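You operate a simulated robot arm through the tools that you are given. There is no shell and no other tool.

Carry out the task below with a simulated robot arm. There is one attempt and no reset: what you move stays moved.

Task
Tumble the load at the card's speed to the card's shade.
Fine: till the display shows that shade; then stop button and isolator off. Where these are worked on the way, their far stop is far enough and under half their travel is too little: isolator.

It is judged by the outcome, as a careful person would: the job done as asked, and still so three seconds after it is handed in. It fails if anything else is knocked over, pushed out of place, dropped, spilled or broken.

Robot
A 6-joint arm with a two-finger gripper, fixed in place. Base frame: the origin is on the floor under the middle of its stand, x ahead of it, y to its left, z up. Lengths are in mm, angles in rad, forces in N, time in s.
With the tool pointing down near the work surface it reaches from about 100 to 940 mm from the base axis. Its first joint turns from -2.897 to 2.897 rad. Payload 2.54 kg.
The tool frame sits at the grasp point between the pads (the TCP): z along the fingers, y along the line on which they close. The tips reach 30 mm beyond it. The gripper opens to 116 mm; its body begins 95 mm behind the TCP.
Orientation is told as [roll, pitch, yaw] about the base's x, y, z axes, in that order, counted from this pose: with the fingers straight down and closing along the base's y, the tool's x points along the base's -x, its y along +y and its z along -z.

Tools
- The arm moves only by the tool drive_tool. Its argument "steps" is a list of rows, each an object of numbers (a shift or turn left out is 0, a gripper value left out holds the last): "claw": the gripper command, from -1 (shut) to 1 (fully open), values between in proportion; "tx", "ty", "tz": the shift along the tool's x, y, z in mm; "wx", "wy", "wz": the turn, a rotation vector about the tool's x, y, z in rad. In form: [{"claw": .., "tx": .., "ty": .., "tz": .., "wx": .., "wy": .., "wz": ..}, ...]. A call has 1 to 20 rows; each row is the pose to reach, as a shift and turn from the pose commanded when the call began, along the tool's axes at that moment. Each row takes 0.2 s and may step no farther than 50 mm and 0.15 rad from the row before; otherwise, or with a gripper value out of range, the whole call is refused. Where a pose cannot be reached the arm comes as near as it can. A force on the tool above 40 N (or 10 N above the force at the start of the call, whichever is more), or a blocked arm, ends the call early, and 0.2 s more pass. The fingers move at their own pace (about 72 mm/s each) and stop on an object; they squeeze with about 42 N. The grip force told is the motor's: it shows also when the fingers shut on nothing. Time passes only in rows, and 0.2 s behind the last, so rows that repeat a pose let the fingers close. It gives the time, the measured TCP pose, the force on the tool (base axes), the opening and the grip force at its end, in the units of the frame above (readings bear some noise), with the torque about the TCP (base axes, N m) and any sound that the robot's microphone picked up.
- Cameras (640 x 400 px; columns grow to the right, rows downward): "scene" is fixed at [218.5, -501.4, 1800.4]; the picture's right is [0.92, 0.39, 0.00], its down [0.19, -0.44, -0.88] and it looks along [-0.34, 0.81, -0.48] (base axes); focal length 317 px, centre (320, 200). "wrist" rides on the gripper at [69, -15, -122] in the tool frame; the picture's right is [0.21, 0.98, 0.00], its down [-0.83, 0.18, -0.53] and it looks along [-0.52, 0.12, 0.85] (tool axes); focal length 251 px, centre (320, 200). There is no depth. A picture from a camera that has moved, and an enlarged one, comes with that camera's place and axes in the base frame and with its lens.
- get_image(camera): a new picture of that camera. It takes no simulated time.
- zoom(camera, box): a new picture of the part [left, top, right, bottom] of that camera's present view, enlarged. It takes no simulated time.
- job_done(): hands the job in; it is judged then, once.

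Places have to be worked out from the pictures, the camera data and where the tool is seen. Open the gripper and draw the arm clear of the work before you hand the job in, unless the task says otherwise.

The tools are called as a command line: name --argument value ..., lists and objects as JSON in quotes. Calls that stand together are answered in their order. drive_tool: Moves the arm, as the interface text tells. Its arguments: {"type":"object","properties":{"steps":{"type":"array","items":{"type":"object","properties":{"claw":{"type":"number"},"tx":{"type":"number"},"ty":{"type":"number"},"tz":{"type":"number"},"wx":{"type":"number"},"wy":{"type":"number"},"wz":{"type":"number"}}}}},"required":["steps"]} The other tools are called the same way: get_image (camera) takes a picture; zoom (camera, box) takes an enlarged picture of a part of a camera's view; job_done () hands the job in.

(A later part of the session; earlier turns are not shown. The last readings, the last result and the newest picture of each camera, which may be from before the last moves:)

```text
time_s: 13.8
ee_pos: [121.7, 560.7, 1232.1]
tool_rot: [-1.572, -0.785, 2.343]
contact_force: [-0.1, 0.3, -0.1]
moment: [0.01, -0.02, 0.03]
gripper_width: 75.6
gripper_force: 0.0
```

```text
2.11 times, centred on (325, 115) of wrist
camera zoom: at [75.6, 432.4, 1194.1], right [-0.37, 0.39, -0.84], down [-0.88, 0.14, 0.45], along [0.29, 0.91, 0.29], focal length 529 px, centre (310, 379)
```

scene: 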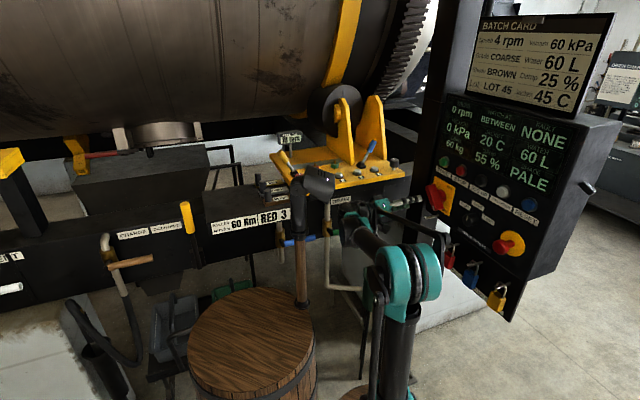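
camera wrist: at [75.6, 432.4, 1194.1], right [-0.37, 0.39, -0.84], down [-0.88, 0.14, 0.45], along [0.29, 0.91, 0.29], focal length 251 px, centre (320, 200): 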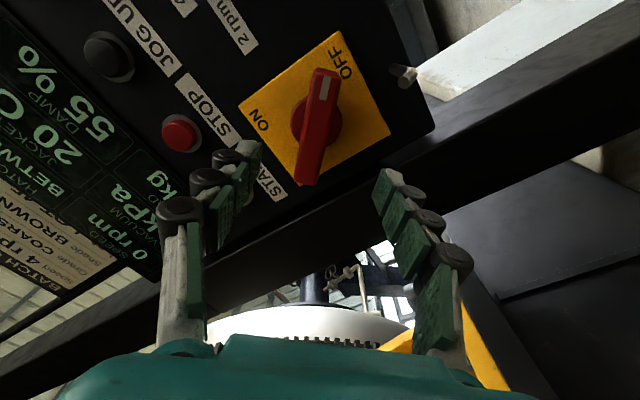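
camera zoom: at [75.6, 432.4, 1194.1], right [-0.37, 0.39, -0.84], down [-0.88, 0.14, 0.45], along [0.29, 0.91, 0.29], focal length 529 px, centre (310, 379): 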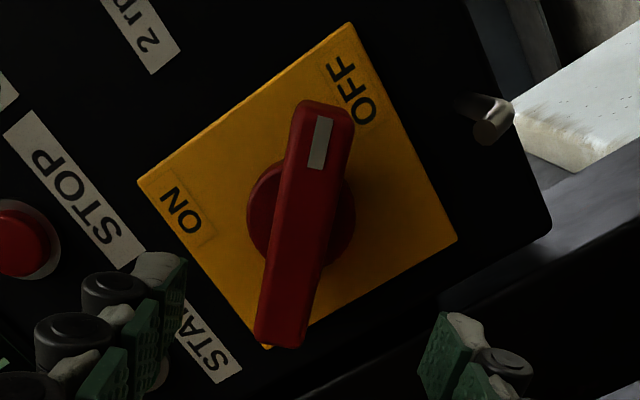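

The bar is aligned with the hand but 4 mm off in the closing direction. I shift by that and approach partway, then re-check.

drive_tool --steps '[{"tx": 1, "ty": -4, "tz": 20}, {"tx": 1, "ty": -4, "tz": 45}, {"tx": 1, "ty": -4, "tz": 65}, {"tx": 1, "ty": -4, "tz": 75}, {"tx": 1, "ty": -4, "tz": 75}]'

get_image --camera "wrist"

zoom --camera "scene" --box '[400, 160, 500, 230]'

```text
time_s: 15.0
ee_pos: [178.7, 610.7, 1235.5]
tool_rot: [-1.572, -0.783, 2.342]
contact_force: [0.7, 0.2, 0.9]
moment: [-0.02, 0.0, 0.02]
gripper_width: 75.5
gripper_force: 0.1
```

```text
taken
camera wrist: at [132.3, 482.1, 1197.5], right [-0.37, 0.39, -0.84], down [-0.88, 0.14, 0.45], along [0.29, 0.91, 0.29], focal length 251 px, centre (320, 200)
```

wrist: 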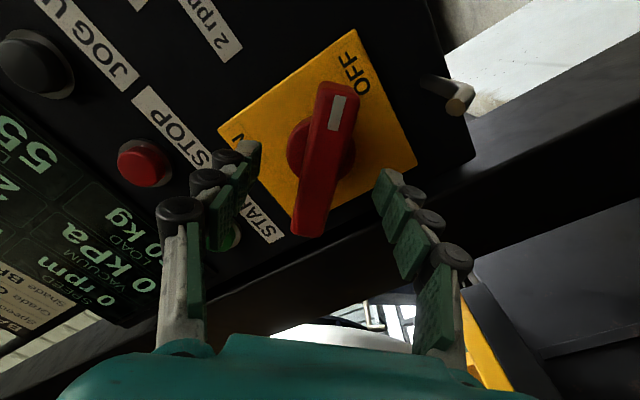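

```text
5.71 times, centred on (450, 195) of scene
camera zoom: at [218.5, -501.4, 1800.4], right [0.92, 0.39, 0.0], down [0.19, -0.44, -0.88], along [-0.34, 0.81, -0.48], focal length 1813 px, centre (-423, 229)
```

zoom: 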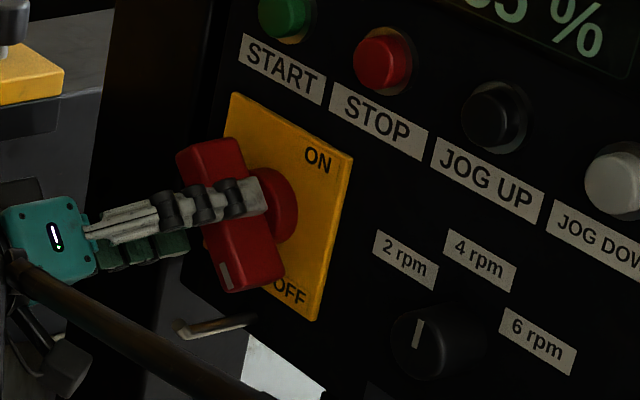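

The fingers straddle the bar nearly centred. I advance 19 mm and close on it.

drive_tool --steps '[{"ty": 1.5, "tz": 8}, {"ty": 1.5, "tz": 15}, {"ty": 1.5, "tz": 19}, {"ty": 1.5, "tz": 19, "claw": 0}, {"ty": 1.5, "tz": 19, "claw": -0.3}, {"ty": 1.5, "tz": 19, "claw": -0.6}, {"ty": 1.5, "tz": 19, "claw": -0.8}, {"ty": 1.5, "tz": 19, "claw": -0.8}, {"ty": 1.5, "tz": 19, "claw": -0.8}]'

get_image --camera "wrist"

```text
time_s: 17.0
ee_pos: [191.9, 623.4, 1235.5]
tool_rot: [-1.574, -0.783, 2.342]
contact_force: [6.6, 0.8, 16.7]
moment: [0.15, -0.17, -0.35]
gripper_width: 23.5
gripper_force: 44.5
```

```text
taken
camera wrist: at [145.9, 496.0, 1196.9], right [-0.37, 0.39, -0.84], down [-0.88, 0.14, 0.45], along [0.29, 0.91, 0.29], focal length 251 px, centre (320, 200)
```

wrist: 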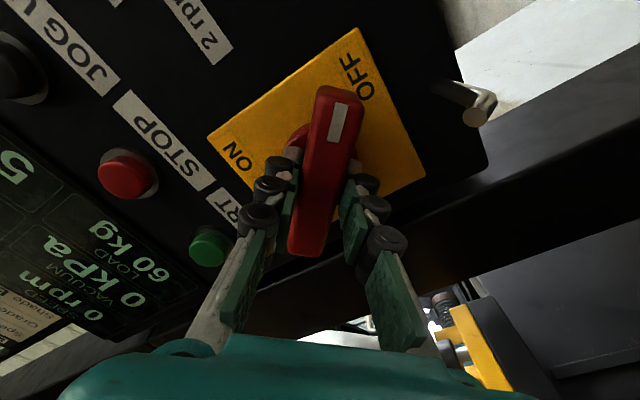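

The bar is held (23.5 mm). I relieve the 15 N side load by 1.2 mm and begin turning counter-clockwise in small increments, watching forces.

drive_tool --steps '[{"ty": -1.2}, {"ty": -1.2, "wz": -0.08}, {"ty": -1.2, "wz": -0.16}, {"ty": -1.2, "wz": -0.24}, {"ty": -1.2, "wz": -0.32}, {"ty": -1.2, "wz": -0.4}]'

```text
time_s: 18.4
ee_pos: [191.9, 622.6, 1235.2]
tool_rot: [-1.573, -0.383, 2.34]
contact_force: [6.4, 7.4, 8.8]
moment: [0.49, -0.38, 0.72]
gripper_width: 23.3
gripper_force: 44.9
```

Rotation is going smoothly with low forces. Continue.

drive_tool --steps '[{"wz": -0.08}, {"wz": -0.16}, {"wz": -0.24}, {"wz": -0.32}, {"wz": -0.4}]'

get_image --camera "wrist"

get_image --camera "scene"

```text
time_s: 19.6
ee_pos: [193.1, 624.2, 1233.8]
tool_rot: [-1.572, 0.018, 2.339]
contact_force: [6.0, 4.6, 2.1]
moment: [0.19, -0.06, 0.43]
gripper_width: 23.5
gripper_force: 44.9
```

```text
taken
camera wrist: at [152.2, 489.1, 1251.6], right [0.16, -0.17, -0.97], down [-0.96, 0.22, -0.2], along [0.25, 0.96, -0.12], focal length 251 px, centre (320, 200)
```

wrist: 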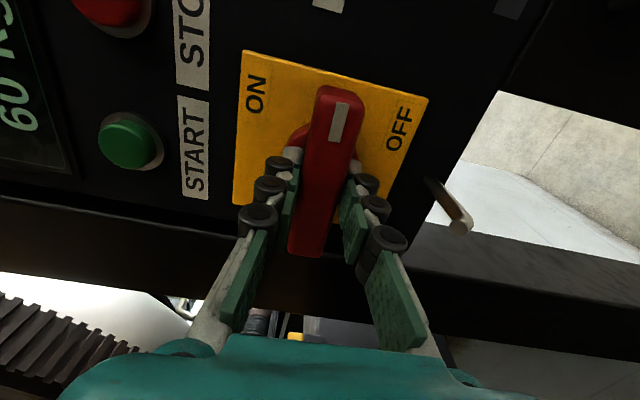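

```text
taken
```

scene: 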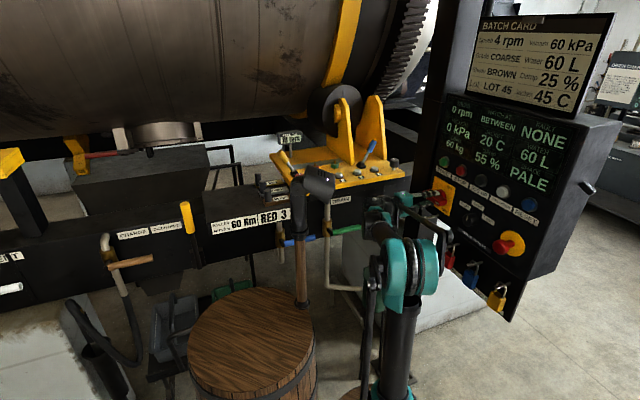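

The bar has followed to horizontal, halfway. I continue the same way toward ON.

drive_tool --steps '[{"wz": -0.08}, {"wz": -0.16}, {"wz": -0.24}, {"wz": -0.32}, {"wz": -0.4}]'

drive_tool --steps '[{"wz": -0.08}, {"wz": -0.16}, {"wz": -0.24}, {"wz": -0.32}, {"wz": -0.38}, {"wz": -0.38}]'

get_image --camera "wrist"

zoom --camera "scene" --box '[400, 160, 500, 230]'

```text
time_s: 20.8
ee_pos: [191.5, 623.2, 1234.5]
tool_rot: [-1.572, 0.416, 2.339]
contact_force: [3.7, 1.3, 2.1]
moment: [0.33, -0.3, -0.68]
gripper_width: 23.5
gripper_force: 45.0
```

```text
time_s: 22.2
ee_pos: [192.3, 623.4, 1234.1]
tool_rot: [-1.573, 0.797, 2.337]
contact_force: [3.5, 2.4, -1.5]
moment: [0.32, 0.53, 0.11]
gripper_width: 23.3
gripper_force: 44.8
```

```text
taken
camera wrist: at [130.4, 511.6, 1295.2], right [0.59, -0.61, -0.53], down [-0.69, -0.05, -0.72], along [0.41, 0.79, -0.45], focal length 251 px, centre (320, 200)
```

wrist: 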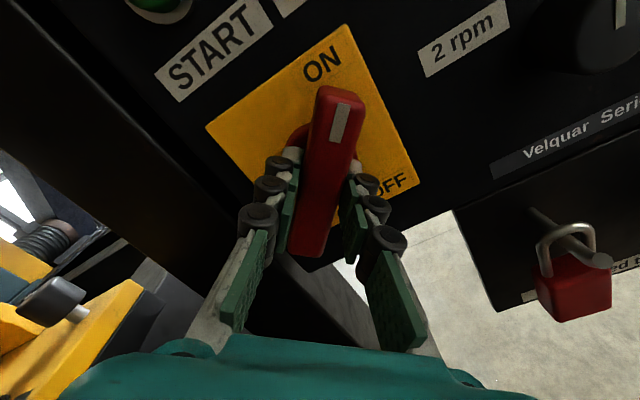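

```text
5.71 times, centred on (450, 195) of scene
camera zoom: at [218.5, -501.4, 1800.4], right [0.92, 0.39, 0.0], down [0.19, -0.44, -0.88], along [-0.34, 0.81, -0.48], focal length 1813 px, centre (-423, 229)
```

zoom: 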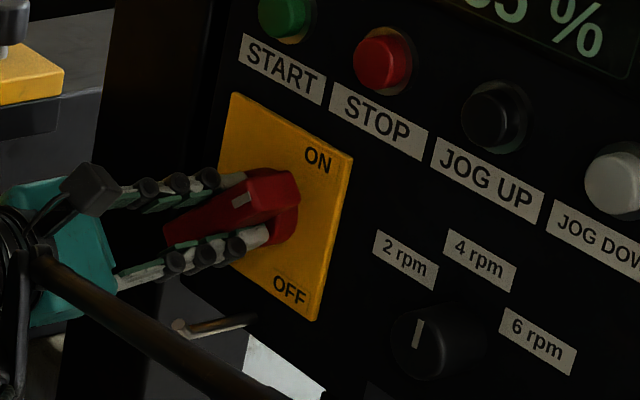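

The bar now points to ON (90° turned). I nudge a little further to feel whether the stop is reached.

drive_tool --steps '[{"wz": -0.04}, {"wz": -0.08}, {"wz": -0.08}]'

get_image --camera "wrist"

```text
time_s: 23.0
ee_pos: [192.6, 622.7, 1235.0]
tool_rot: [-1.573, 0.877, 2.338]
contact_force: [2.1, 2.4, -1.6]
moment: [1.03, 0.99, 0.15]
gripper_width: 24.9
gripper_force: 44.9
```

```text
taken
camera wrist: at [126.9, 515.0, 1297.9], right [0.62, -0.64, -0.46], down [-0.65, -0.09, -0.75], along [0.44, 0.77, -0.47], focal length 251 px, centre (320, 200)
```

wrist: 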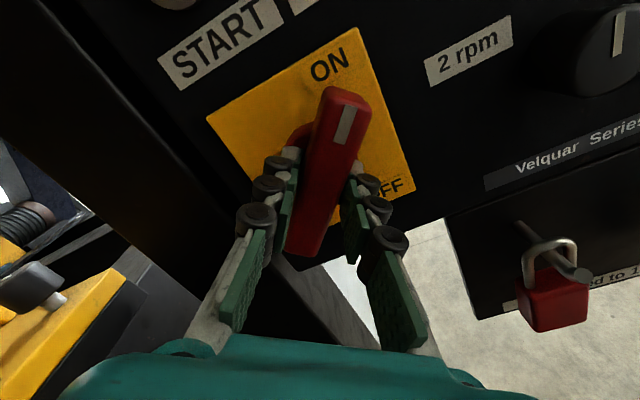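

The opening widened and torque rose to 1.4 N m, so the isolator is at its ON stop. I ease back, release, and retreat straight out.

drive_tool --steps '[{"wz": 0.04}, {"wz": 0.08}, {"wz": 0.08, "claw": 0.0}, {"wz": 0.08, "claw": 0.3}, {"wz": 0.08, "claw": 0.3}, {"wz": 0.08, "tz": -25}, {"wz": 0.08, "tz": -60}, {"wz": 0.08, "tz": -95}, {"wz": 0.08, "tz": -95}]'

get_image --camera "wrist"

get_image --camera "scene"

zoom --camera "scene" --box '[420, 90, 580, 210]'

```text
time_s: 25.0
ee_pos: [122.4, 557.1, 1234.1]
tool_rot: [-1.573, 0.796, 2.339]
contact_force: [0.7, 0.3, 0.1]
moment: [-0.01, -0.01, 0.01]
gripper_width: 75.6
gripper_force: 0.0
```

```text
taken
camera wrist: at [60.9, 444.4, 1295.3], right [0.59, -0.61, -0.53], down [-0.69, -0.05, -0.72], along [0.41, 0.79, -0.45], focal length 251 px, centre (320, 200)
```

wrist: 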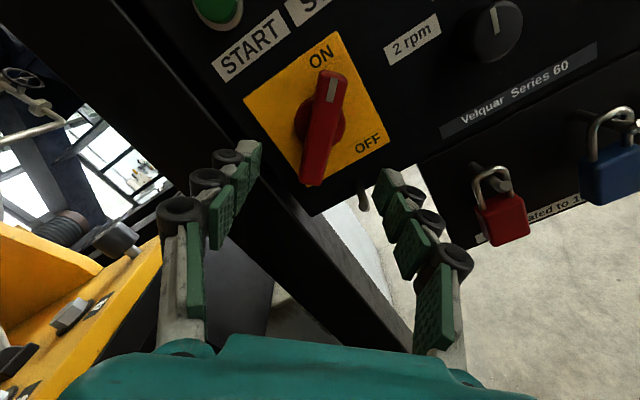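

```text
taken
```

scene: 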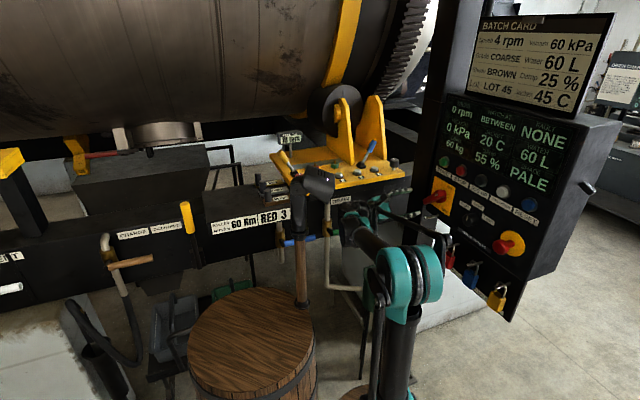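

```text
3.33 times, centred on (500, 150) of scene
camera zoom: at [218.5, -501.4, 1800.4], right [0.92, 0.39, 0.0], down [0.19, -0.44, -0.88], along [-0.34, 0.81, -0.48], focal length 1058 px, centre (-280, 367)
```

zoom: 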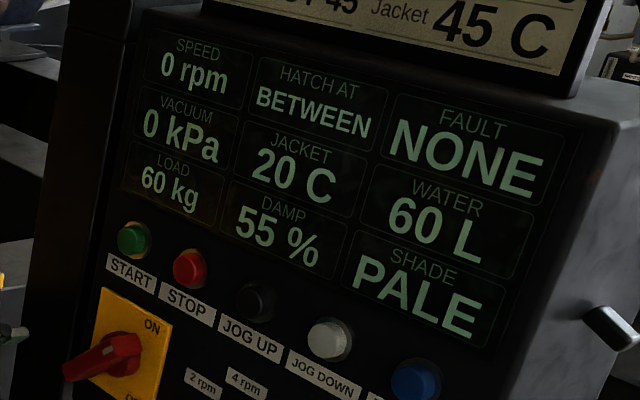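

Isolator is ON with no fault. I move up to the START button's axis (t≈-329, z≈1363) with the gripper closing, still well off the panel.

drive_tool --steps '[{"tx": 27, "ty": -34, "claw": -0.5}, {"tx": 54, "ty": -68, "claw": -1}, {"tx": 80.6, "ty": -102.7, "claw": -1}, {"tx": 80.6, "ty": -102.7, "tz": 30, "claw": -1}, {"tx": 80.6, "ty": -102.7, "tz": 60, "claw": -1}, {"tx": 80.6, "ty": -102.7, "tz": 60, "claw": -1}]'

get_image --camera "wrist"

zoom --camera "scene" --box '[400, 120, 520, 200]'

```text
time_s: 26.4
ee_pos: [153.0, 611.1, 1364.0]
tool_rot: [-1.572, 0.796, 2.338]
contact_force: [-0.3, 0.8, 0.1]
moment: [-0.03, -0.03, 0.02]
gripper_width: 0.0
gripper_force: 29.3
```

```text
taken
camera wrist: at [92.5, 499.1, 1424.4], right [0.59, -0.61, -0.53], down [-0.69, -0.05, -0.72], along [0.41, 0.79, -0.45], focal length 251 px, centre (320, 200)
```

wrist: 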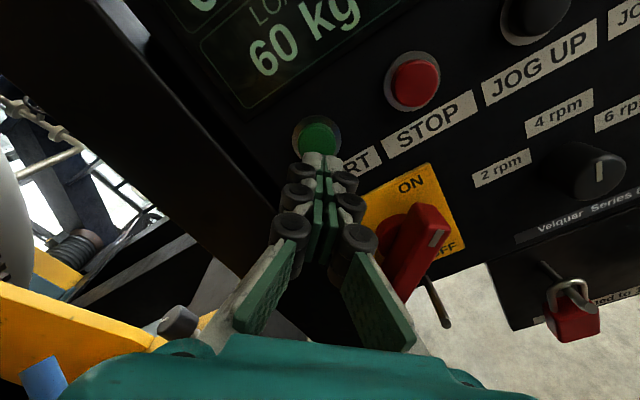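

```text
5.00 times, centred on (460, 160) of scene
camera zoom: at [218.5, -501.4, 1800.4], right [0.92, 0.39, 0.0], down [0.19, -0.44, -0.88], along [-0.34, 0.81, -0.48], focal length 1586 px, centre (-380, 400)
```

zoom: 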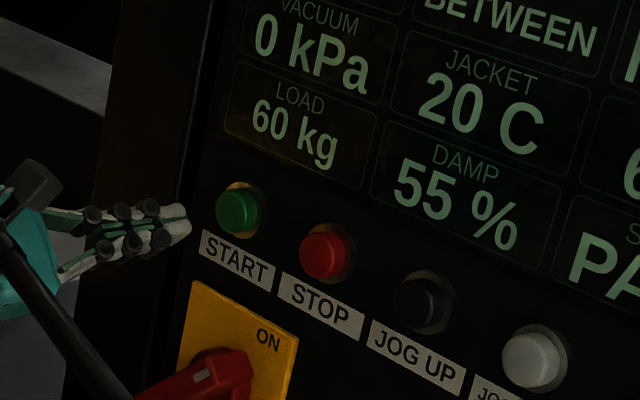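

zoom --camera "wrist" --box '[260, 90, 380, 200]'

```text
3.64 times, centred on (320, 145) of wrist
camera zoom: at [92.5, 499.1, 1424.4], right [0.59, -0.61, -0.53], down [-0.69, -0.05, -0.72], along [0.41, 0.79, -0.45], focal length 914 px, centre (320, 400)
```

zoom: 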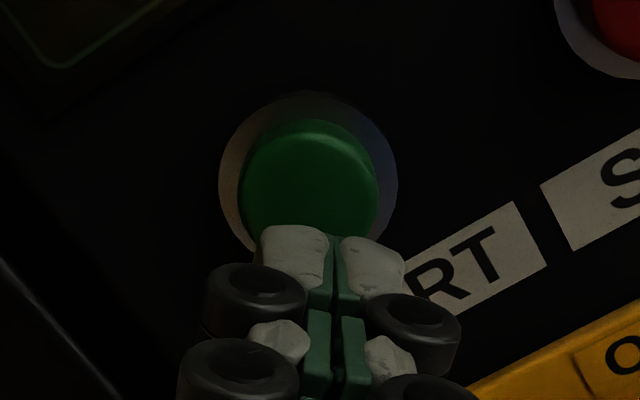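

The button face is within 3 mm of the tool axis. I apply that correction and press slowly, then back off.

drive_tool --steps '[{"tx": -1, "ty": -2.5, "tz": 20}, {"tx": -1, "ty": -2.5, "tz": 38}, {"tx": -1, "ty": -2.5, "tz": 44}, {"tx": -1, "ty": -2.5, "tz": 48}]'

zoom --camera "wrist" --box '[220, 90, 420, 215]'

```text
time_s: 27.4
ee_pos: [186.1, 646.5, 1365.5]
tool_rot: [-1.573, 0.796, 2.338]
contact_force: [-0.7, -2.2, 0.1]
moment: [0.0, 0.02, -0.01]
gripper_width: 5.9
gripper_force: 28.7
heard: click
```

```text
3.20 times, centred on (320, 152) of wrist
camera zoom: at [125.2, 533.9, 1425.8], right [0.59, -0.61, -0.53], down [-0.69, -0.05, -0.72], along [0.41, 0.79, -0.45], focal length 805 px, centre (320, 352)
```

zoom: 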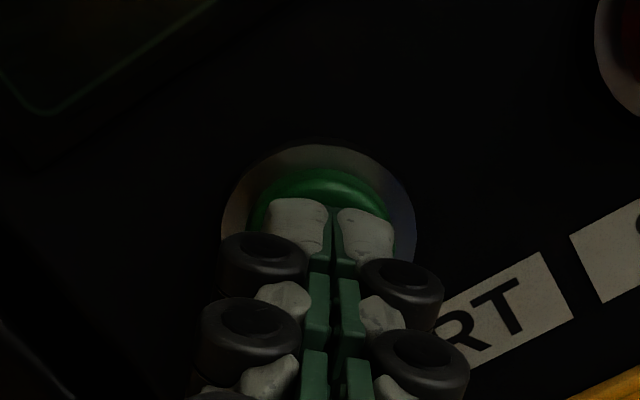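

A click was heard at contact. I check the display right away.

zoom --camera "scene" --box '[420, 90, 580, 210]'

get_image --camera "scene"

```text
3.33 times, centred on (500, 150) of scene
camera zoom: at [218.5, -501.4, 1800.4], right [0.92, 0.39, 0.0], down [0.19, -0.44, -0.88], along [-0.34, 0.81, -0.48], focal length 1058 px, centre (-280, 367)
```

zoom: 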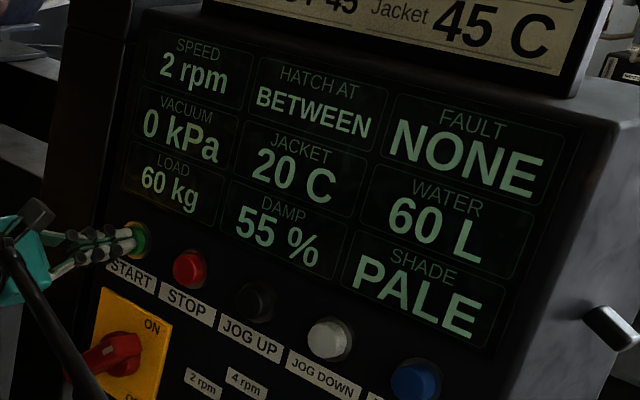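

```text
taken
```

scene: 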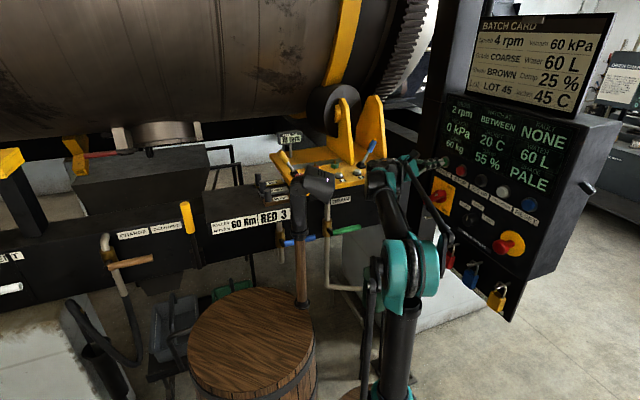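

The drum is starting (2 rpm, probably ramping). I back off and move to hover in front of STOP while it runs.

drive_tool --steps '[{"tz": -15}, {"tz": -30}, {"tx": 30, "ty": 30.5, "tz": -30}, {"tx": 60, "ty": 61, "tz": -30}, {"tx": 60, "ty": 61, "tz": -25}]'

get_image --camera "wrist"

zoom --camera "scene" --box '[420, 90, 580, 210]'

```text
time_s: 28.6
ee_pos: [229.9, 566.7, 1364.9]
tool_rot: [-1.574, 0.796, 2.338]
contact_force: [-0.5, -1.6, 0.3]
moment: [0.02, 0.04, -0.03]
gripper_width: 0.0
gripper_force: 28.8
```

```text
taken
camera wrist: at [167.7, 455.2, 1426.0], right [0.59, -0.61, -0.53], down [-0.69, -0.05, -0.72], along [0.41, 0.79, -0.45], focal length 251 px, centre (320, 200)
```

wrist: 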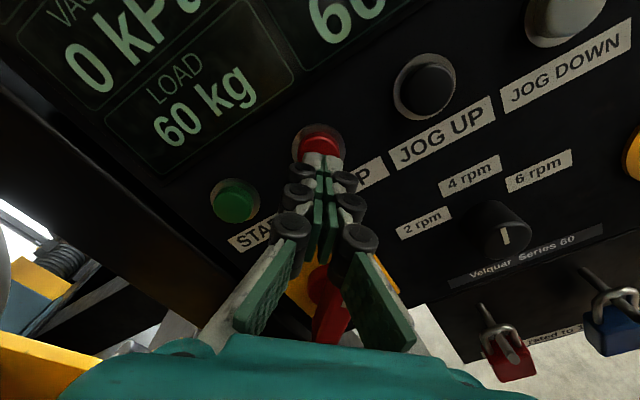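

```text
3.33 times, centred on (500, 150) of scene
camera zoom: at [218.5, -501.4, 1800.4], right [0.92, 0.39, 0.0], down [0.19, -0.44, -0.88], along [-0.34, 0.81, -0.48], focal length 1058 px, centre (-280, 367)
```

zoom: 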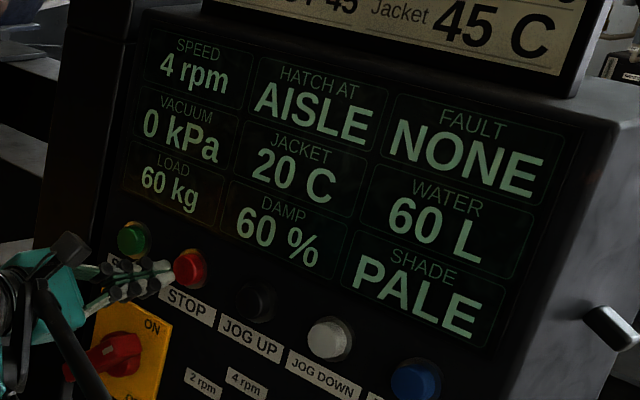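

Speed reads 4 rpm. I check the tip alignment with STOP, letting little time pass.

zoom --camera "wrist" --box '[260, 100, 380, 200]'

```text
4.00 times, centred on (320, 150) of wrist
camera zoom: at [167.7, 455.2, 1426.0], right [0.59, -0.61, -0.53], down [-0.69, -0.05, -0.72], along [0.41, 0.79, -0.45], focal length 1006 px, centre (320, 400)
```

zoom: 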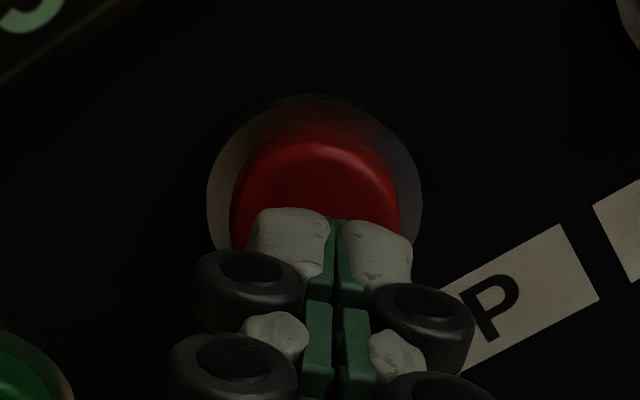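

STOP is centred under the tips. I hover about 10 mm off it and wait in short spells, reading the shade each time.

drive_tool --steps '[{"ty": -1, "tz": 8}, {"ty": -1, "tz": 8}, {"ty": -1, "tz": 8}, {"ty": -1, "tz": 8}]'

zoom --camera "scene" --box '[420, 90, 580, 210]'

```text
time_s: 29.6
ee_pos: [233.2, 573.5, 1365.9]
tool_rot: [-1.572, 0.795, 2.339]
contact_force: [0.3, -0.1, -0.1]
moment: [0.03, 0.0, 0.03]
gripper_width: 0.1
gripper_force: 28.0
```

```text
3.33 times, centred on (500, 150) of scene
camera zoom: at [218.5, -501.4, 1800.4], right [0.92, 0.39, 0.0], down [0.19, -0.44, -0.88], along [-0.34, 0.81, -0.48], focal length 1058 px, centre (-280, 367)
```

zoom: 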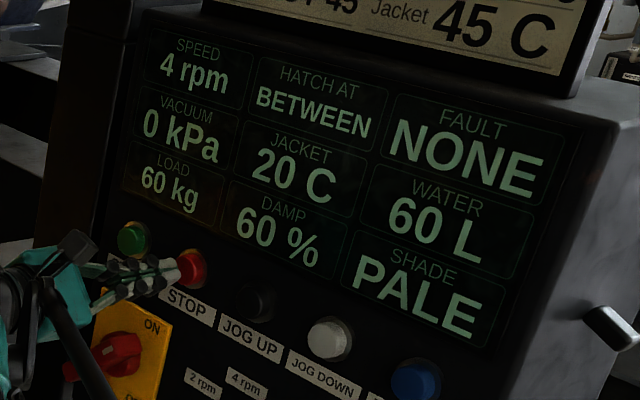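

Running steadily at 4 rpm, shade still PALE. I wait one more second.

drive_tool --steps '[{"tz": 0}, {"tz": 0}, {"tz": 0}, {"tz": 0}, {"tz": 0}]'

zoom --camera "scene" --box '[420, 90, 580, 210]'

```text
time_s: 30.8
ee_pos: [235.3, 573.7, 1367.3]
tool_rot: [-1.573, 0.798, 2.338]
contact_force: [-0.2, 0.8, 0.7]
moment: [0.04, 0.01, -0.02]
gripper_width: 0.1
gripper_force: 28.7
```

```text
3.33 times, centred on (500, 150) of scene
camera zoom: at [218.5, -501.4, 1800.4], right [0.92, 0.39, 0.0], down [0.19, -0.44, -0.88], along [-0.34, 0.81, -0.48], focal length 1058 px, centre (-280, 367)
```

zoom: 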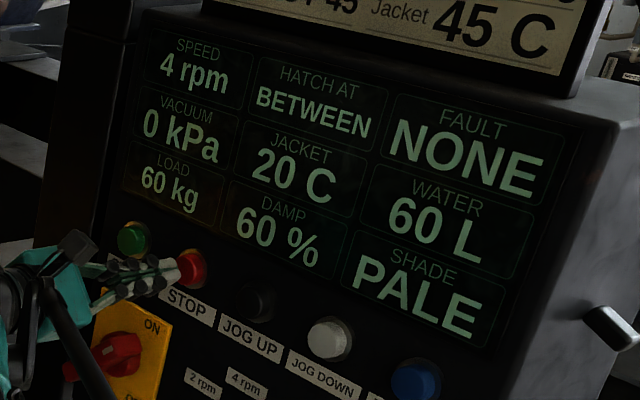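

Still PALE after 3.5 s of running. I wait another 1.2 s.

drive_tool --steps '[{"tz": 0}, {"tz": 0}, {"tz": 0}, {"tz": 0}, {"tz": 0}]'

zoom --camera "scene" --box '[420, 90, 580, 210]'

```text
time_s: 32.0
ee_pos: [236.4, 573.2, 1367.3]
tool_rot: [-1.573, 0.795, 2.338]
contact_force: [0.9, -1.2, 0.1]
moment: [0.01, -0.02, 0.04]
gripper_width: 0.0
gripper_force: 28.3
```

```text
3.33 times, centred on (500, 150) of scene
camera zoom: at [218.5, -501.4, 1800.4], right [0.92, 0.39, 0.0], down [0.19, -0.44, -0.88], along [-0.34, 0.81, -0.48], focal length 1058 px, centre (-280, 367)
```

zoom: 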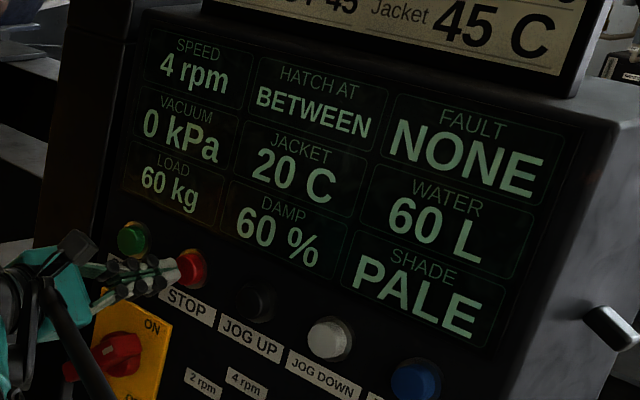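

Still PALE. I wait two more seconds per check until the first change appears.

drive_tool --steps '[{"tz": 0}, {"tz": 0}, {"tz": 0}, {"tz": 0}, {"tz": 0}, {"tz": 0}, {"tz": 0}, {"tz": 0}]'

zoom --camera "scene" --box '[420, 90, 580, 210]'

```text
time_s: 33.8
ee_pos: [234.1, 573.0, 1366.3]
tool_rot: [-1.573, 0.795, 2.34]
contact_force: [0.5, 0.5, 0.2]
moment: [-0.01, -0.01, -0.01]
gripper_width: 0.0
gripper_force: 28.8
```

```text
3.33 times, centred on (500, 150) of scene
camera zoom: at [218.5, -501.4, 1800.4], right [0.92, 0.39, 0.0], down [0.19, -0.44, -0.88], along [-0.34, 0.81, -0.48], focal length 1058 px, centre (-280, 367)
```

zoom: 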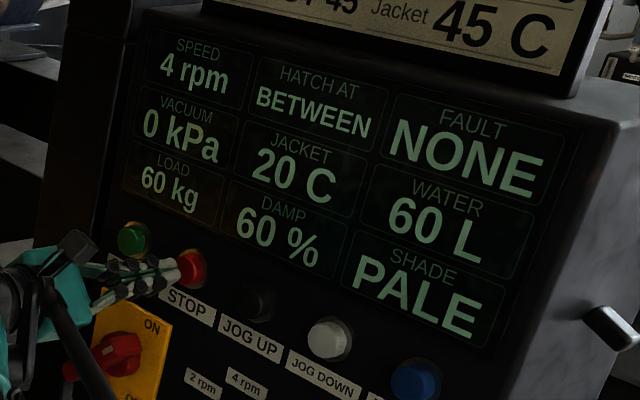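

Still PALE at about 6.5 s of running. I keep waiting with short checks.

drive_tool --steps '[{"tz": 0}, {"tz": 0}, {"tz": 0}, {"tz": 0}, {"tz": 0}, {"tz": 0}, {"tz": 0}, {"tz": 0}]'

get_image --camera "scene"

```text
time_s: 35.6
ee_pos: [234.0, 574.4, 1366.2]
tool_rot: [-1.573, 0.796, 2.338]
contact_force: [0.3, -0.1, 0.2]
moment: [0.0, 0.0, -0.02]
gripper_width: 0.0
gripper_force: 29.0
```

```text
taken
```

scene: 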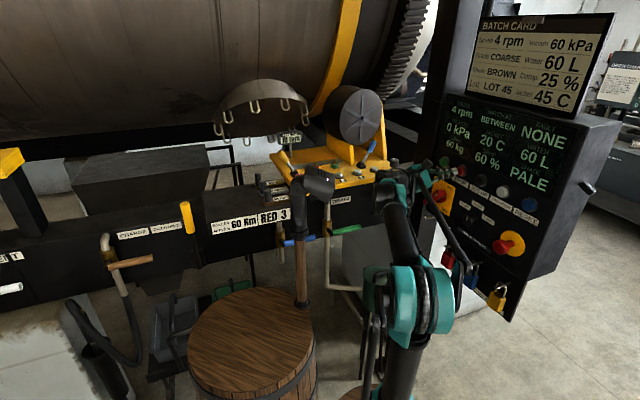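

The drum is visibly turning; shade still PALE. Continue.

drive_tool --steps '[{"tz": 0}, {"tz": 0}, {"tz": 0}, {"tz": 0}, {"tz": 0}, {"tz": 0}, {"tz": 0}, {"tz": 0}]'

zoom --camera "scene" --box '[420, 90, 580, 210]'

```text
time_s: 37.4
ee_pos: [233.0, 572.4, 1366.6]
tool_rot: [-1.572, 0.795, 2.338]
contact_force: [0.5, 0.0, -0.2]
moment: [0.02, -0.03, -0.02]
gripper_width: 0.3
gripper_force: 28.5
```

```text
3.33 times, centred on (500, 150) of scene
camera zoom: at [218.5, -501.4, 1800.4], right [0.92, 0.39, 0.0], down [0.19, -0.44, -0.88], along [-0.34, 0.81, -0.48], focal length 1058 px, centre (-280, 367)
```

zoom: 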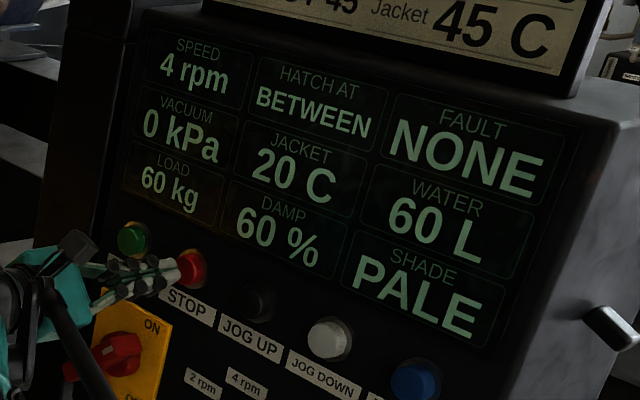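

PALE still, about 10 s in. I keep waiting with the same cadence.

drive_tool --steps '[{"tz": 0}, {"tz": 0}, {"tz": 0}, {"tz": 0}, {"tz": 0}, {"tz": 0}, {"tz": 0}, {"tz": 0}]'

zoom --camera "scene" --box '[420, 90, 580, 210]'

```text
time_s: 39.2
ee_pos: [234.5, 574.0, 1366.8]
tool_rot: [-1.573, 0.795, 2.339]
contact_force: [0.1, 0.6, 0.2]
moment: [-0.01, -0.01, 0.02]
gripper_width: 0.1
gripper_force: 29.0
```

```text
3.33 times, centred on (500, 150) of scene
camera zoom: at [218.5, -501.4, 1800.4], right [0.92, 0.39, 0.0], down [0.19, -0.44, -0.88], along [-0.34, 0.81, -0.48], focal length 1058 px, centre (-280, 367)
```

zoom: 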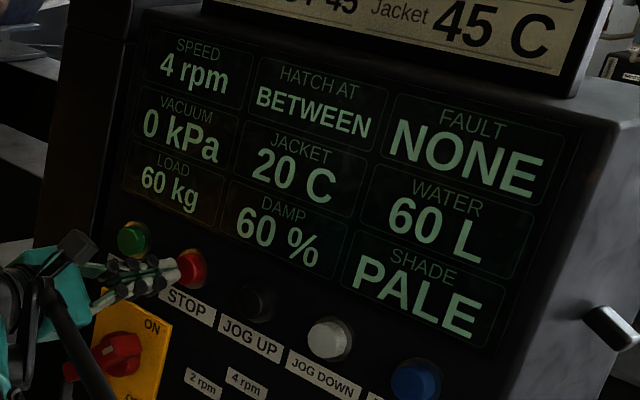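

Still PALE; I wait again.

drive_tool --steps '[{"tz": 0}, {"tz": 0}, {"tz": 0}, {"tz": 0}, {"tz": 0}, {"tz": 0}, {"tz": 0}, {"tz": 0}]'

zoom --camera "scene" --box '[420, 90, 580, 210]'

```text
time_s: 41.0
ee_pos: [233.1, 573.3, 1367.2]
tool_rot: [-1.572, 0.797, 2.338]
contact_force: [0.1, 0.4, -0.5]
moment: [-0.04, 0.0, 0.0]
gripper_width: 0.2
gripper_force: 28.8
```

```text
3.33 times, centred on (500, 150) of scene
camera zoom: at [218.5, -501.4, 1800.4], right [0.92, 0.39, 0.0], down [0.19, -0.44, -0.88], along [-0.34, 0.81, -0.48], focal length 1058 px, centre (-280, 367)
```

zoom: 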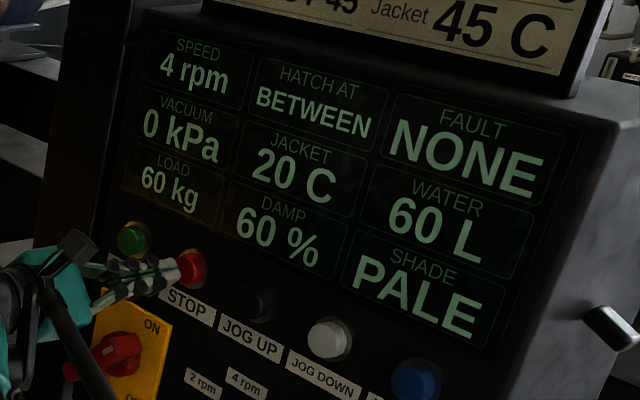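

Still PALE after about 14 s (one turn). I continue waiting.

drive_tool --steps '[{"tz": 0}, {"tz": 0}, {"tz": 0}, {"tz": 0}, {"tz": 0}, {"tz": 0}, {"tz": 0}, {"tz": 0}]'

get_image --camera "scene"

```text
time_s: 42.8
ee_pos: [233.9, 573.7, 1366.3]
tool_rot: [-1.572, 0.796, 2.339]
contact_force: [0.6, -0.3, 0.0]
moment: [-0.02, -0.03, 0.0]
gripper_width: 0.1
gripper_force: 28.7
```

```text
taken
```

scene: 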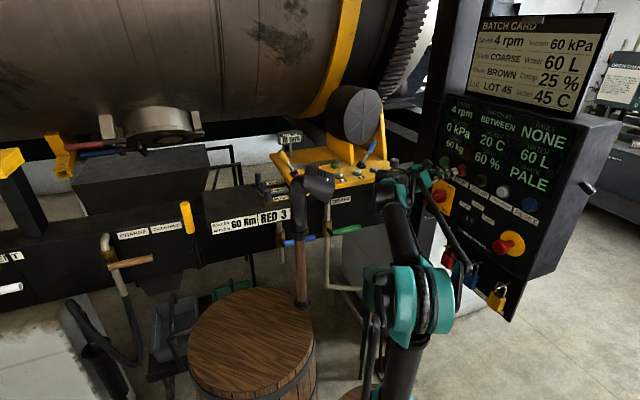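

The hatch just came round again; still PALE. Keep waiting.

drive_tool --steps '[{"tz": 0}, {"tz": 0}, {"tz": 0}, {"tz": 0}, {"tz": 0}, {"tz": 0}, {"tz": 0}, {"tz": 0}]'

zoom --camera "scene" --box '[420, 90, 580, 210]'

```text
time_s: 44.6
ee_pos: [234.2, 572.7, 1365.9]
tool_rot: [-1.573, 0.797, 2.339]
contact_force: [0.4, 0.5, -0.3]
moment: [0.05, 0.02, -0.01]
gripper_width: 0.0
gripper_force: 28.5
```

```text
3.33 times, centred on (500, 150) of scene
camera zoom: at [218.5, -501.4, 1800.4], right [0.92, 0.39, 0.0], down [0.19, -0.44, -0.88], along [-0.34, 0.81, -0.48], focal length 1058 px, centre (-280, 367)
```

zoom: 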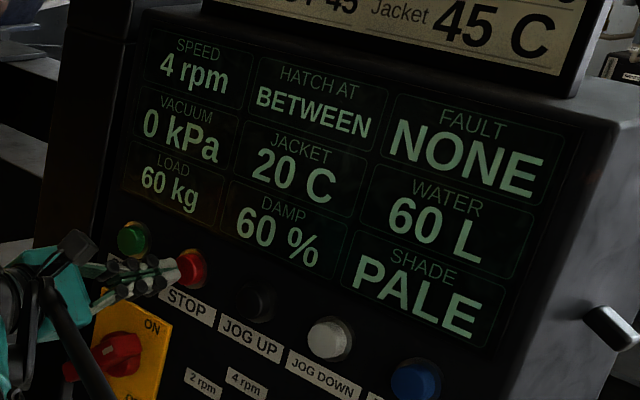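

PALE for 17 s now, so the stages are long; I use slightly longer waits until the first change.

drive_tool --steps '[{"tz": 0}, {"tz": 0}, {"tz": 0}, {"tz": 0}, {"tz": 0}, {"tz": 0}, {"tz": 0}, {"tz": 0}, {"tz": 0}, {"tz": 0}, {"tz": 0}, {"tz": 0}]'

zoom --camera "scene" --box '[420, 90, 580, 210]'

```text
time_s: 47.2
ee_pos: [233.4, 572.8, 1365.9]
tool_rot: [-1.571, 0.796, 2.339]
contact_force: [-0.5, 0.8, 0.4]
moment: [0.0, -0.01, 0.01]
gripper_width: 0.0
gripper_force: 29.0
```

```text
3.33 times, centred on (500, 150) of scene
camera zoom: at [218.5, -501.4, 1800.4], right [0.92, 0.39, 0.0], down [0.19, -0.44, -0.88], along [-0.34, 0.81, -0.48], focal length 1058 px, centre (-280, 367)
```

zoom: 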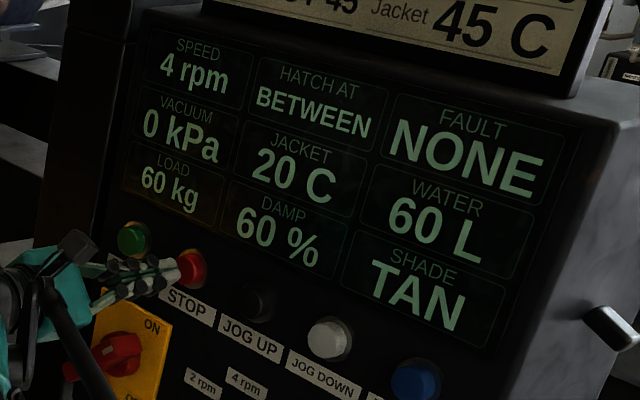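

TAN now shows (t≈46 s). BROWN should be next, so I shorten the checks to about 1.2 s.

drive_tool --steps '[{"tz": 0}, {"tz": 0}, {"tz": 0}, {"tz": 0}, {"tz": 0}, {"tz": 0}]'

zoom --camera "scene" --box '[480, 150, 560, 210]'

```text
time_s: 48.6
ee_pos: [234.7, 573.8, 1366.9]
tool_rot: [-1.573, 0.795, 2.339]
contact_force: [0.4, 0.5, -0.6]
moment: [0.01, 0.02, -0.03]
gripper_width: 0.1
gripper_force: 28.3
```

```text
6.67 times, centred on (520, 180) of scene
camera zoom: at [218.5, -501.4, 1800.4], right [0.92, 0.39, 0.0], down [0.19, -0.44, -0.88], along [-0.34, 0.81, -0.48], focal length 2115 px, centre (-1013, 333)
```

zoom: 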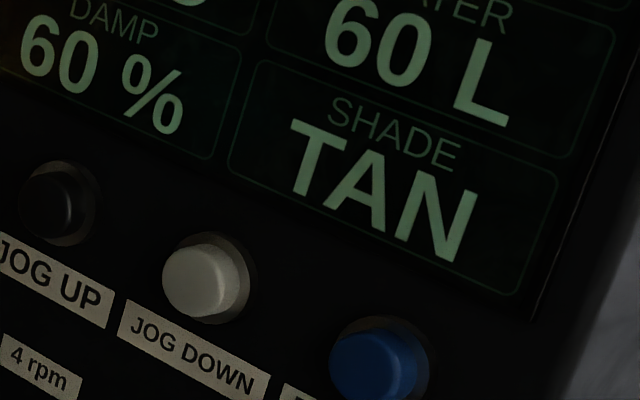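

TAN still; wait another 1.2 s.

drive_tool --steps '[{"tz": 0}, {"tz": 0}, {"tz": 0}, {"tz": 0}, {"tz": 0}]'

zoom --camera "scene" --box '[480, 150, 560, 210]'

```text
time_s: 49.8
ee_pos: [234.2, 572.8, 1365.4]
tool_rot: [-1.57, 0.797, 2.339]
contact_force: [0.6, 0.7, -0.6]
moment: [0.0, 0.04, -0.03]
gripper_width: 0.3
gripper_force: 28.4
```

```text
6.67 times, centred on (520, 180) of scene
camera zoom: at [218.5, -501.4, 1800.4], right [0.92, 0.39, 0.0], down [0.19, -0.44, -0.88], along [-0.34, 0.81, -0.48], focal length 2115 px, centre (-1013, 333)
```

zoom: 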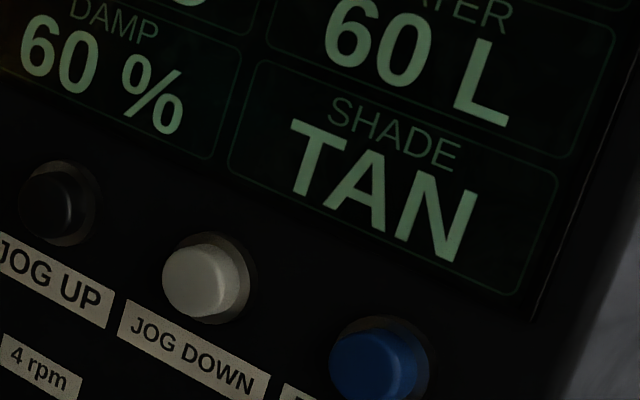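

Still TAN; continue with the same short cadence.

drive_tool --steps '[{"tz": 0}, {"tz": 0}, {"tz": 0}, {"tz": 0}, {"tz": 0}]'

zoom --camera "scene" --box '[480, 150, 560, 210]'

```text
time_s: 51.0
ee_pos: [234.4, 573.6, 1365.8]
tool_rot: [-1.571, 0.796, 2.339]
contact_force: [0.0, -0.2, 0.5]
moment: [-0.01, 0.0, 0.0]
gripper_width: 0.1
gripper_force: 28.4
```

```text
6.67 times, centred on (520, 180) of scene
camera zoom: at [218.5, -501.4, 1800.4], right [0.92, 0.39, 0.0], down [0.19, -0.44, -0.88], along [-0.34, 0.81, -0.48], focal length 2115 px, centre (-1013, 333)
```

zoom: 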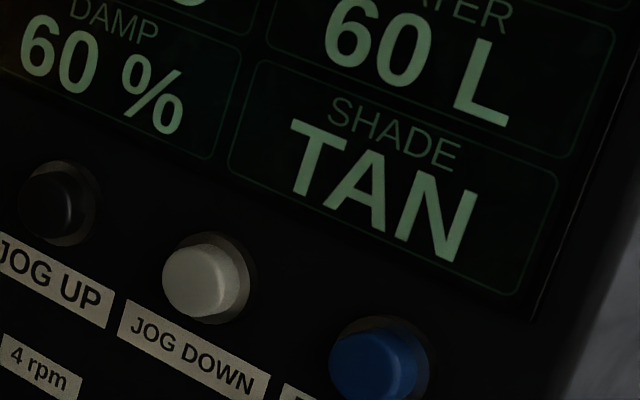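

TAN again; another 1.2 s.

drive_tool --steps '[{"tz": 0}, {"tz": 0}, {"tz": 0}, {"tz": 0}, {"tz": 0}]'

zoom --camera "scene" --box '[480, 150, 560, 210]'

```text
time_s: 52.2
ee_pos: [235.6, 574.2, 1367.2]
tool_rot: [-1.573, 0.797, 2.34]
contact_force: [-0.2, -0.1, 0.1]
moment: [0.0, 0.0, -0.01]
gripper_width: 0.0
gripper_force: 28.8
```

```text
6.67 times, centred on (520, 180) of scene
camera zoom: at [218.5, -501.4, 1800.4], right [0.92, 0.39, 0.0], down [0.19, -0.44, -0.88], along [-0.34, 0.81, -0.48], focal length 2115 px, centre (-1013, 333)
```

zoom: 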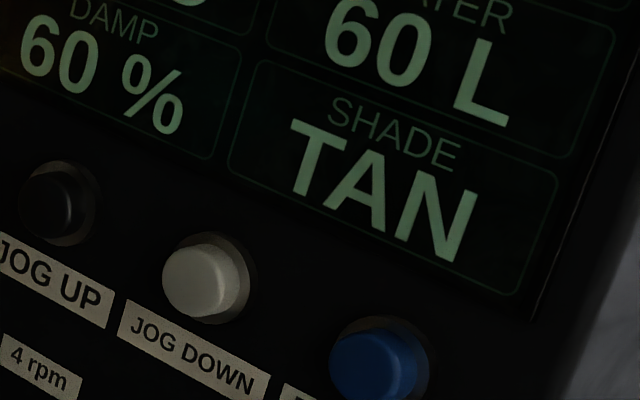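

TAN; I keep polling.

drive_tool --steps '[{"tz": 0}, {"tz": 0}, {"tz": 0}, {"tz": 0}, {"tz": 0}]'

zoom --camera "scene" --box '[480, 150, 560, 210]'

```text
time_s: 53.4
ee_pos: [233.7, 574.3, 1366.2]
tool_rot: [-1.573, 0.795, 2.338]
contact_force: [0.1, -0.1, -0.1]
moment: [-0.02, -0.02, -0.01]
gripper_width: 0.3
gripper_force: 28.3
```

```text
6.67 times, centred on (520, 180) of scene
camera zoom: at [218.5, -501.4, 1800.4], right [0.92, 0.39, 0.0], down [0.19, -0.44, -0.88], along [-0.34, 0.81, -0.48], focal length 2115 px, centre (-1013, 333)
```

zoom: 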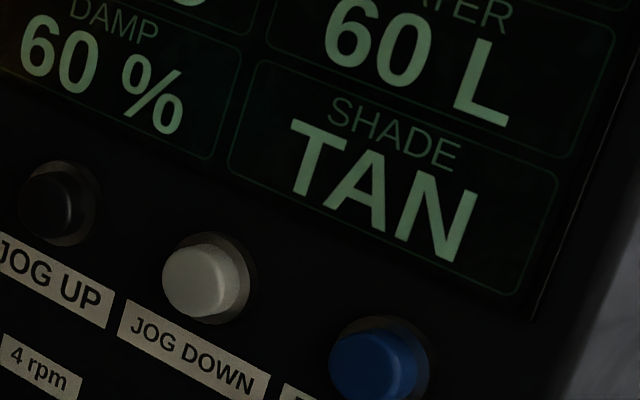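

Still TAN (about 8 s of it). Continue polling.

drive_tool --steps '[{"tz": 0}, {"tz": 0}, {"tz": 0}, {"tz": 0}, {"tz": 0}]'

zoom --camera "scene" --box '[480, 150, 560, 210]'

```text
time_s: 54.6
ee_pos: [235.2, 573.9, 1366.4]
tool_rot: [-1.572, 0.796, 2.339]
contact_force: [0.4, -0.6, 0.2]
moment: [0.03, 0.01, -0.03]
gripper_width: 0.0
gripper_force: 28.2
```

```text
6.67 times, centred on (520, 180) of scene
camera zoom: at [218.5, -501.4, 1800.4], right [0.92, 0.39, 0.0], down [0.19, -0.44, -0.88], along [-0.34, 0.81, -0.48], focal length 2115 px, centre (-1013, 333)
```

zoom: 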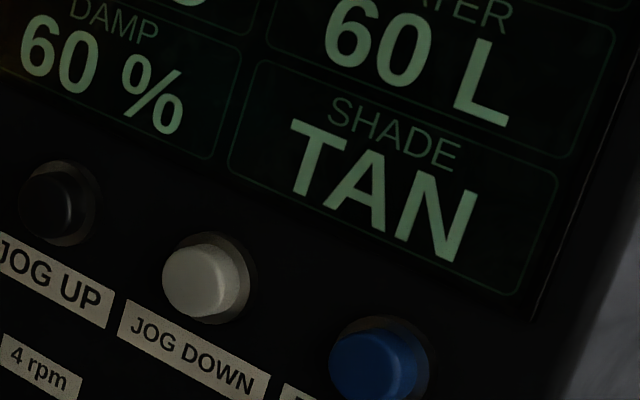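

TAN still; same again.

drive_tool --steps '[{"tz": 0}, {"tz": 0}, {"tz": 0}, {"tz": 0}, {"tz": 0}]'

zoom --camera "scene" --box '[480, 150, 560, 210]'

```text
time_s: 55.8
ee_pos: [234.4, 573.2, 1367.0]
tool_rot: [-1.573, 0.796, 2.339]
contact_force: [-1.3, 0.8, 0.6]
moment: [0.03, -0.02, 0.01]
gripper_width: 0.1
gripper_force: 28.6
```

```text
6.67 times, centred on (520, 180) of scene
camera zoom: at [218.5, -501.4, 1800.4], right [0.92, 0.39, 0.0], down [0.19, -0.44, -0.88], along [-0.34, 0.81, -0.48], focal length 2115 px, centre (-1013, 333)
```

zoom: 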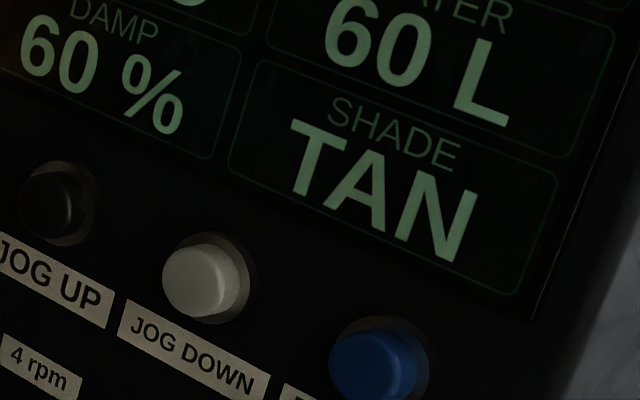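

TAN; poll again.

drive_tool --steps '[{"tz": 0}, {"tz": 0}, {"tz": 0}, {"tz": 0}, {"tz": 0}]'

zoom --camera "scene" --box '[480, 150, 560, 210]'

```text
time_s: 57.0
ee_pos: [234.2, 572.7, 1365.6]
tool_rot: [-1.572, 0.795, 2.337]
contact_force: [-0.2, 0.0, 0.4]
moment: [-0.02, -0.01, 0.02]
gripper_width: 0.1
gripper_force: 28.7
```

```text
6.67 times, centred on (520, 180) of scene
camera zoom: at [218.5, -501.4, 1800.4], right [0.92, 0.39, 0.0], down [0.19, -0.44, -0.88], along [-0.34, 0.81, -0.48], focal length 2115 px, centre (-1013, 333)
```

zoom: 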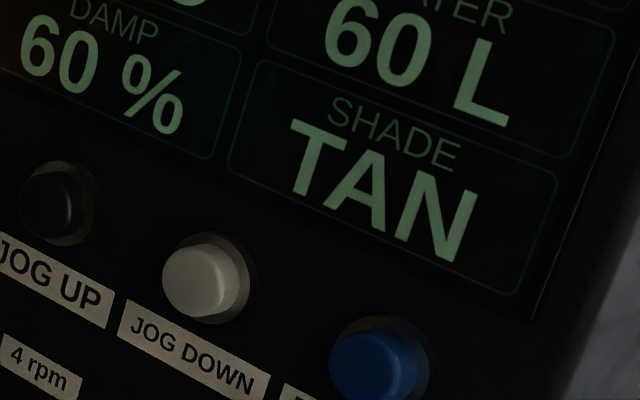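

TAN at 57 s; continue.

drive_tool --steps '[{"tz": 0}, {"tz": 0}, {"tz": 0}, {"tz": 0}, {"tz": 0}]'

zoom --camera "scene" --box '[480, 150, 560, 210]'

```text
time_s: 58.2
ee_pos: [233.7, 574.2, 1366.9]
tool_rot: [-1.574, 0.796, 2.337]
contact_force: [0.1, 0.3, 0.6]
moment: [0.02, -0.01, 0.01]
gripper_width: 0.1
gripper_force: 27.9
```

```text
6.67 times, centred on (520, 180) of scene
camera zoom: at [218.5, -501.4, 1800.4], right [0.92, 0.39, 0.0], down [0.19, -0.44, -0.88], along [-0.34, 0.81, -0.48], focal length 2115 px, centre (-1013, 333)
```

zoom: 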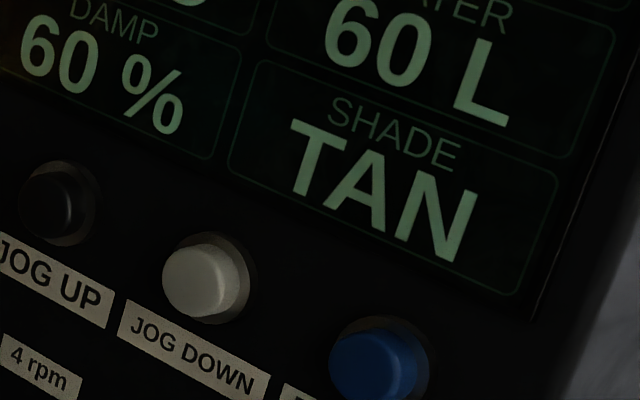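

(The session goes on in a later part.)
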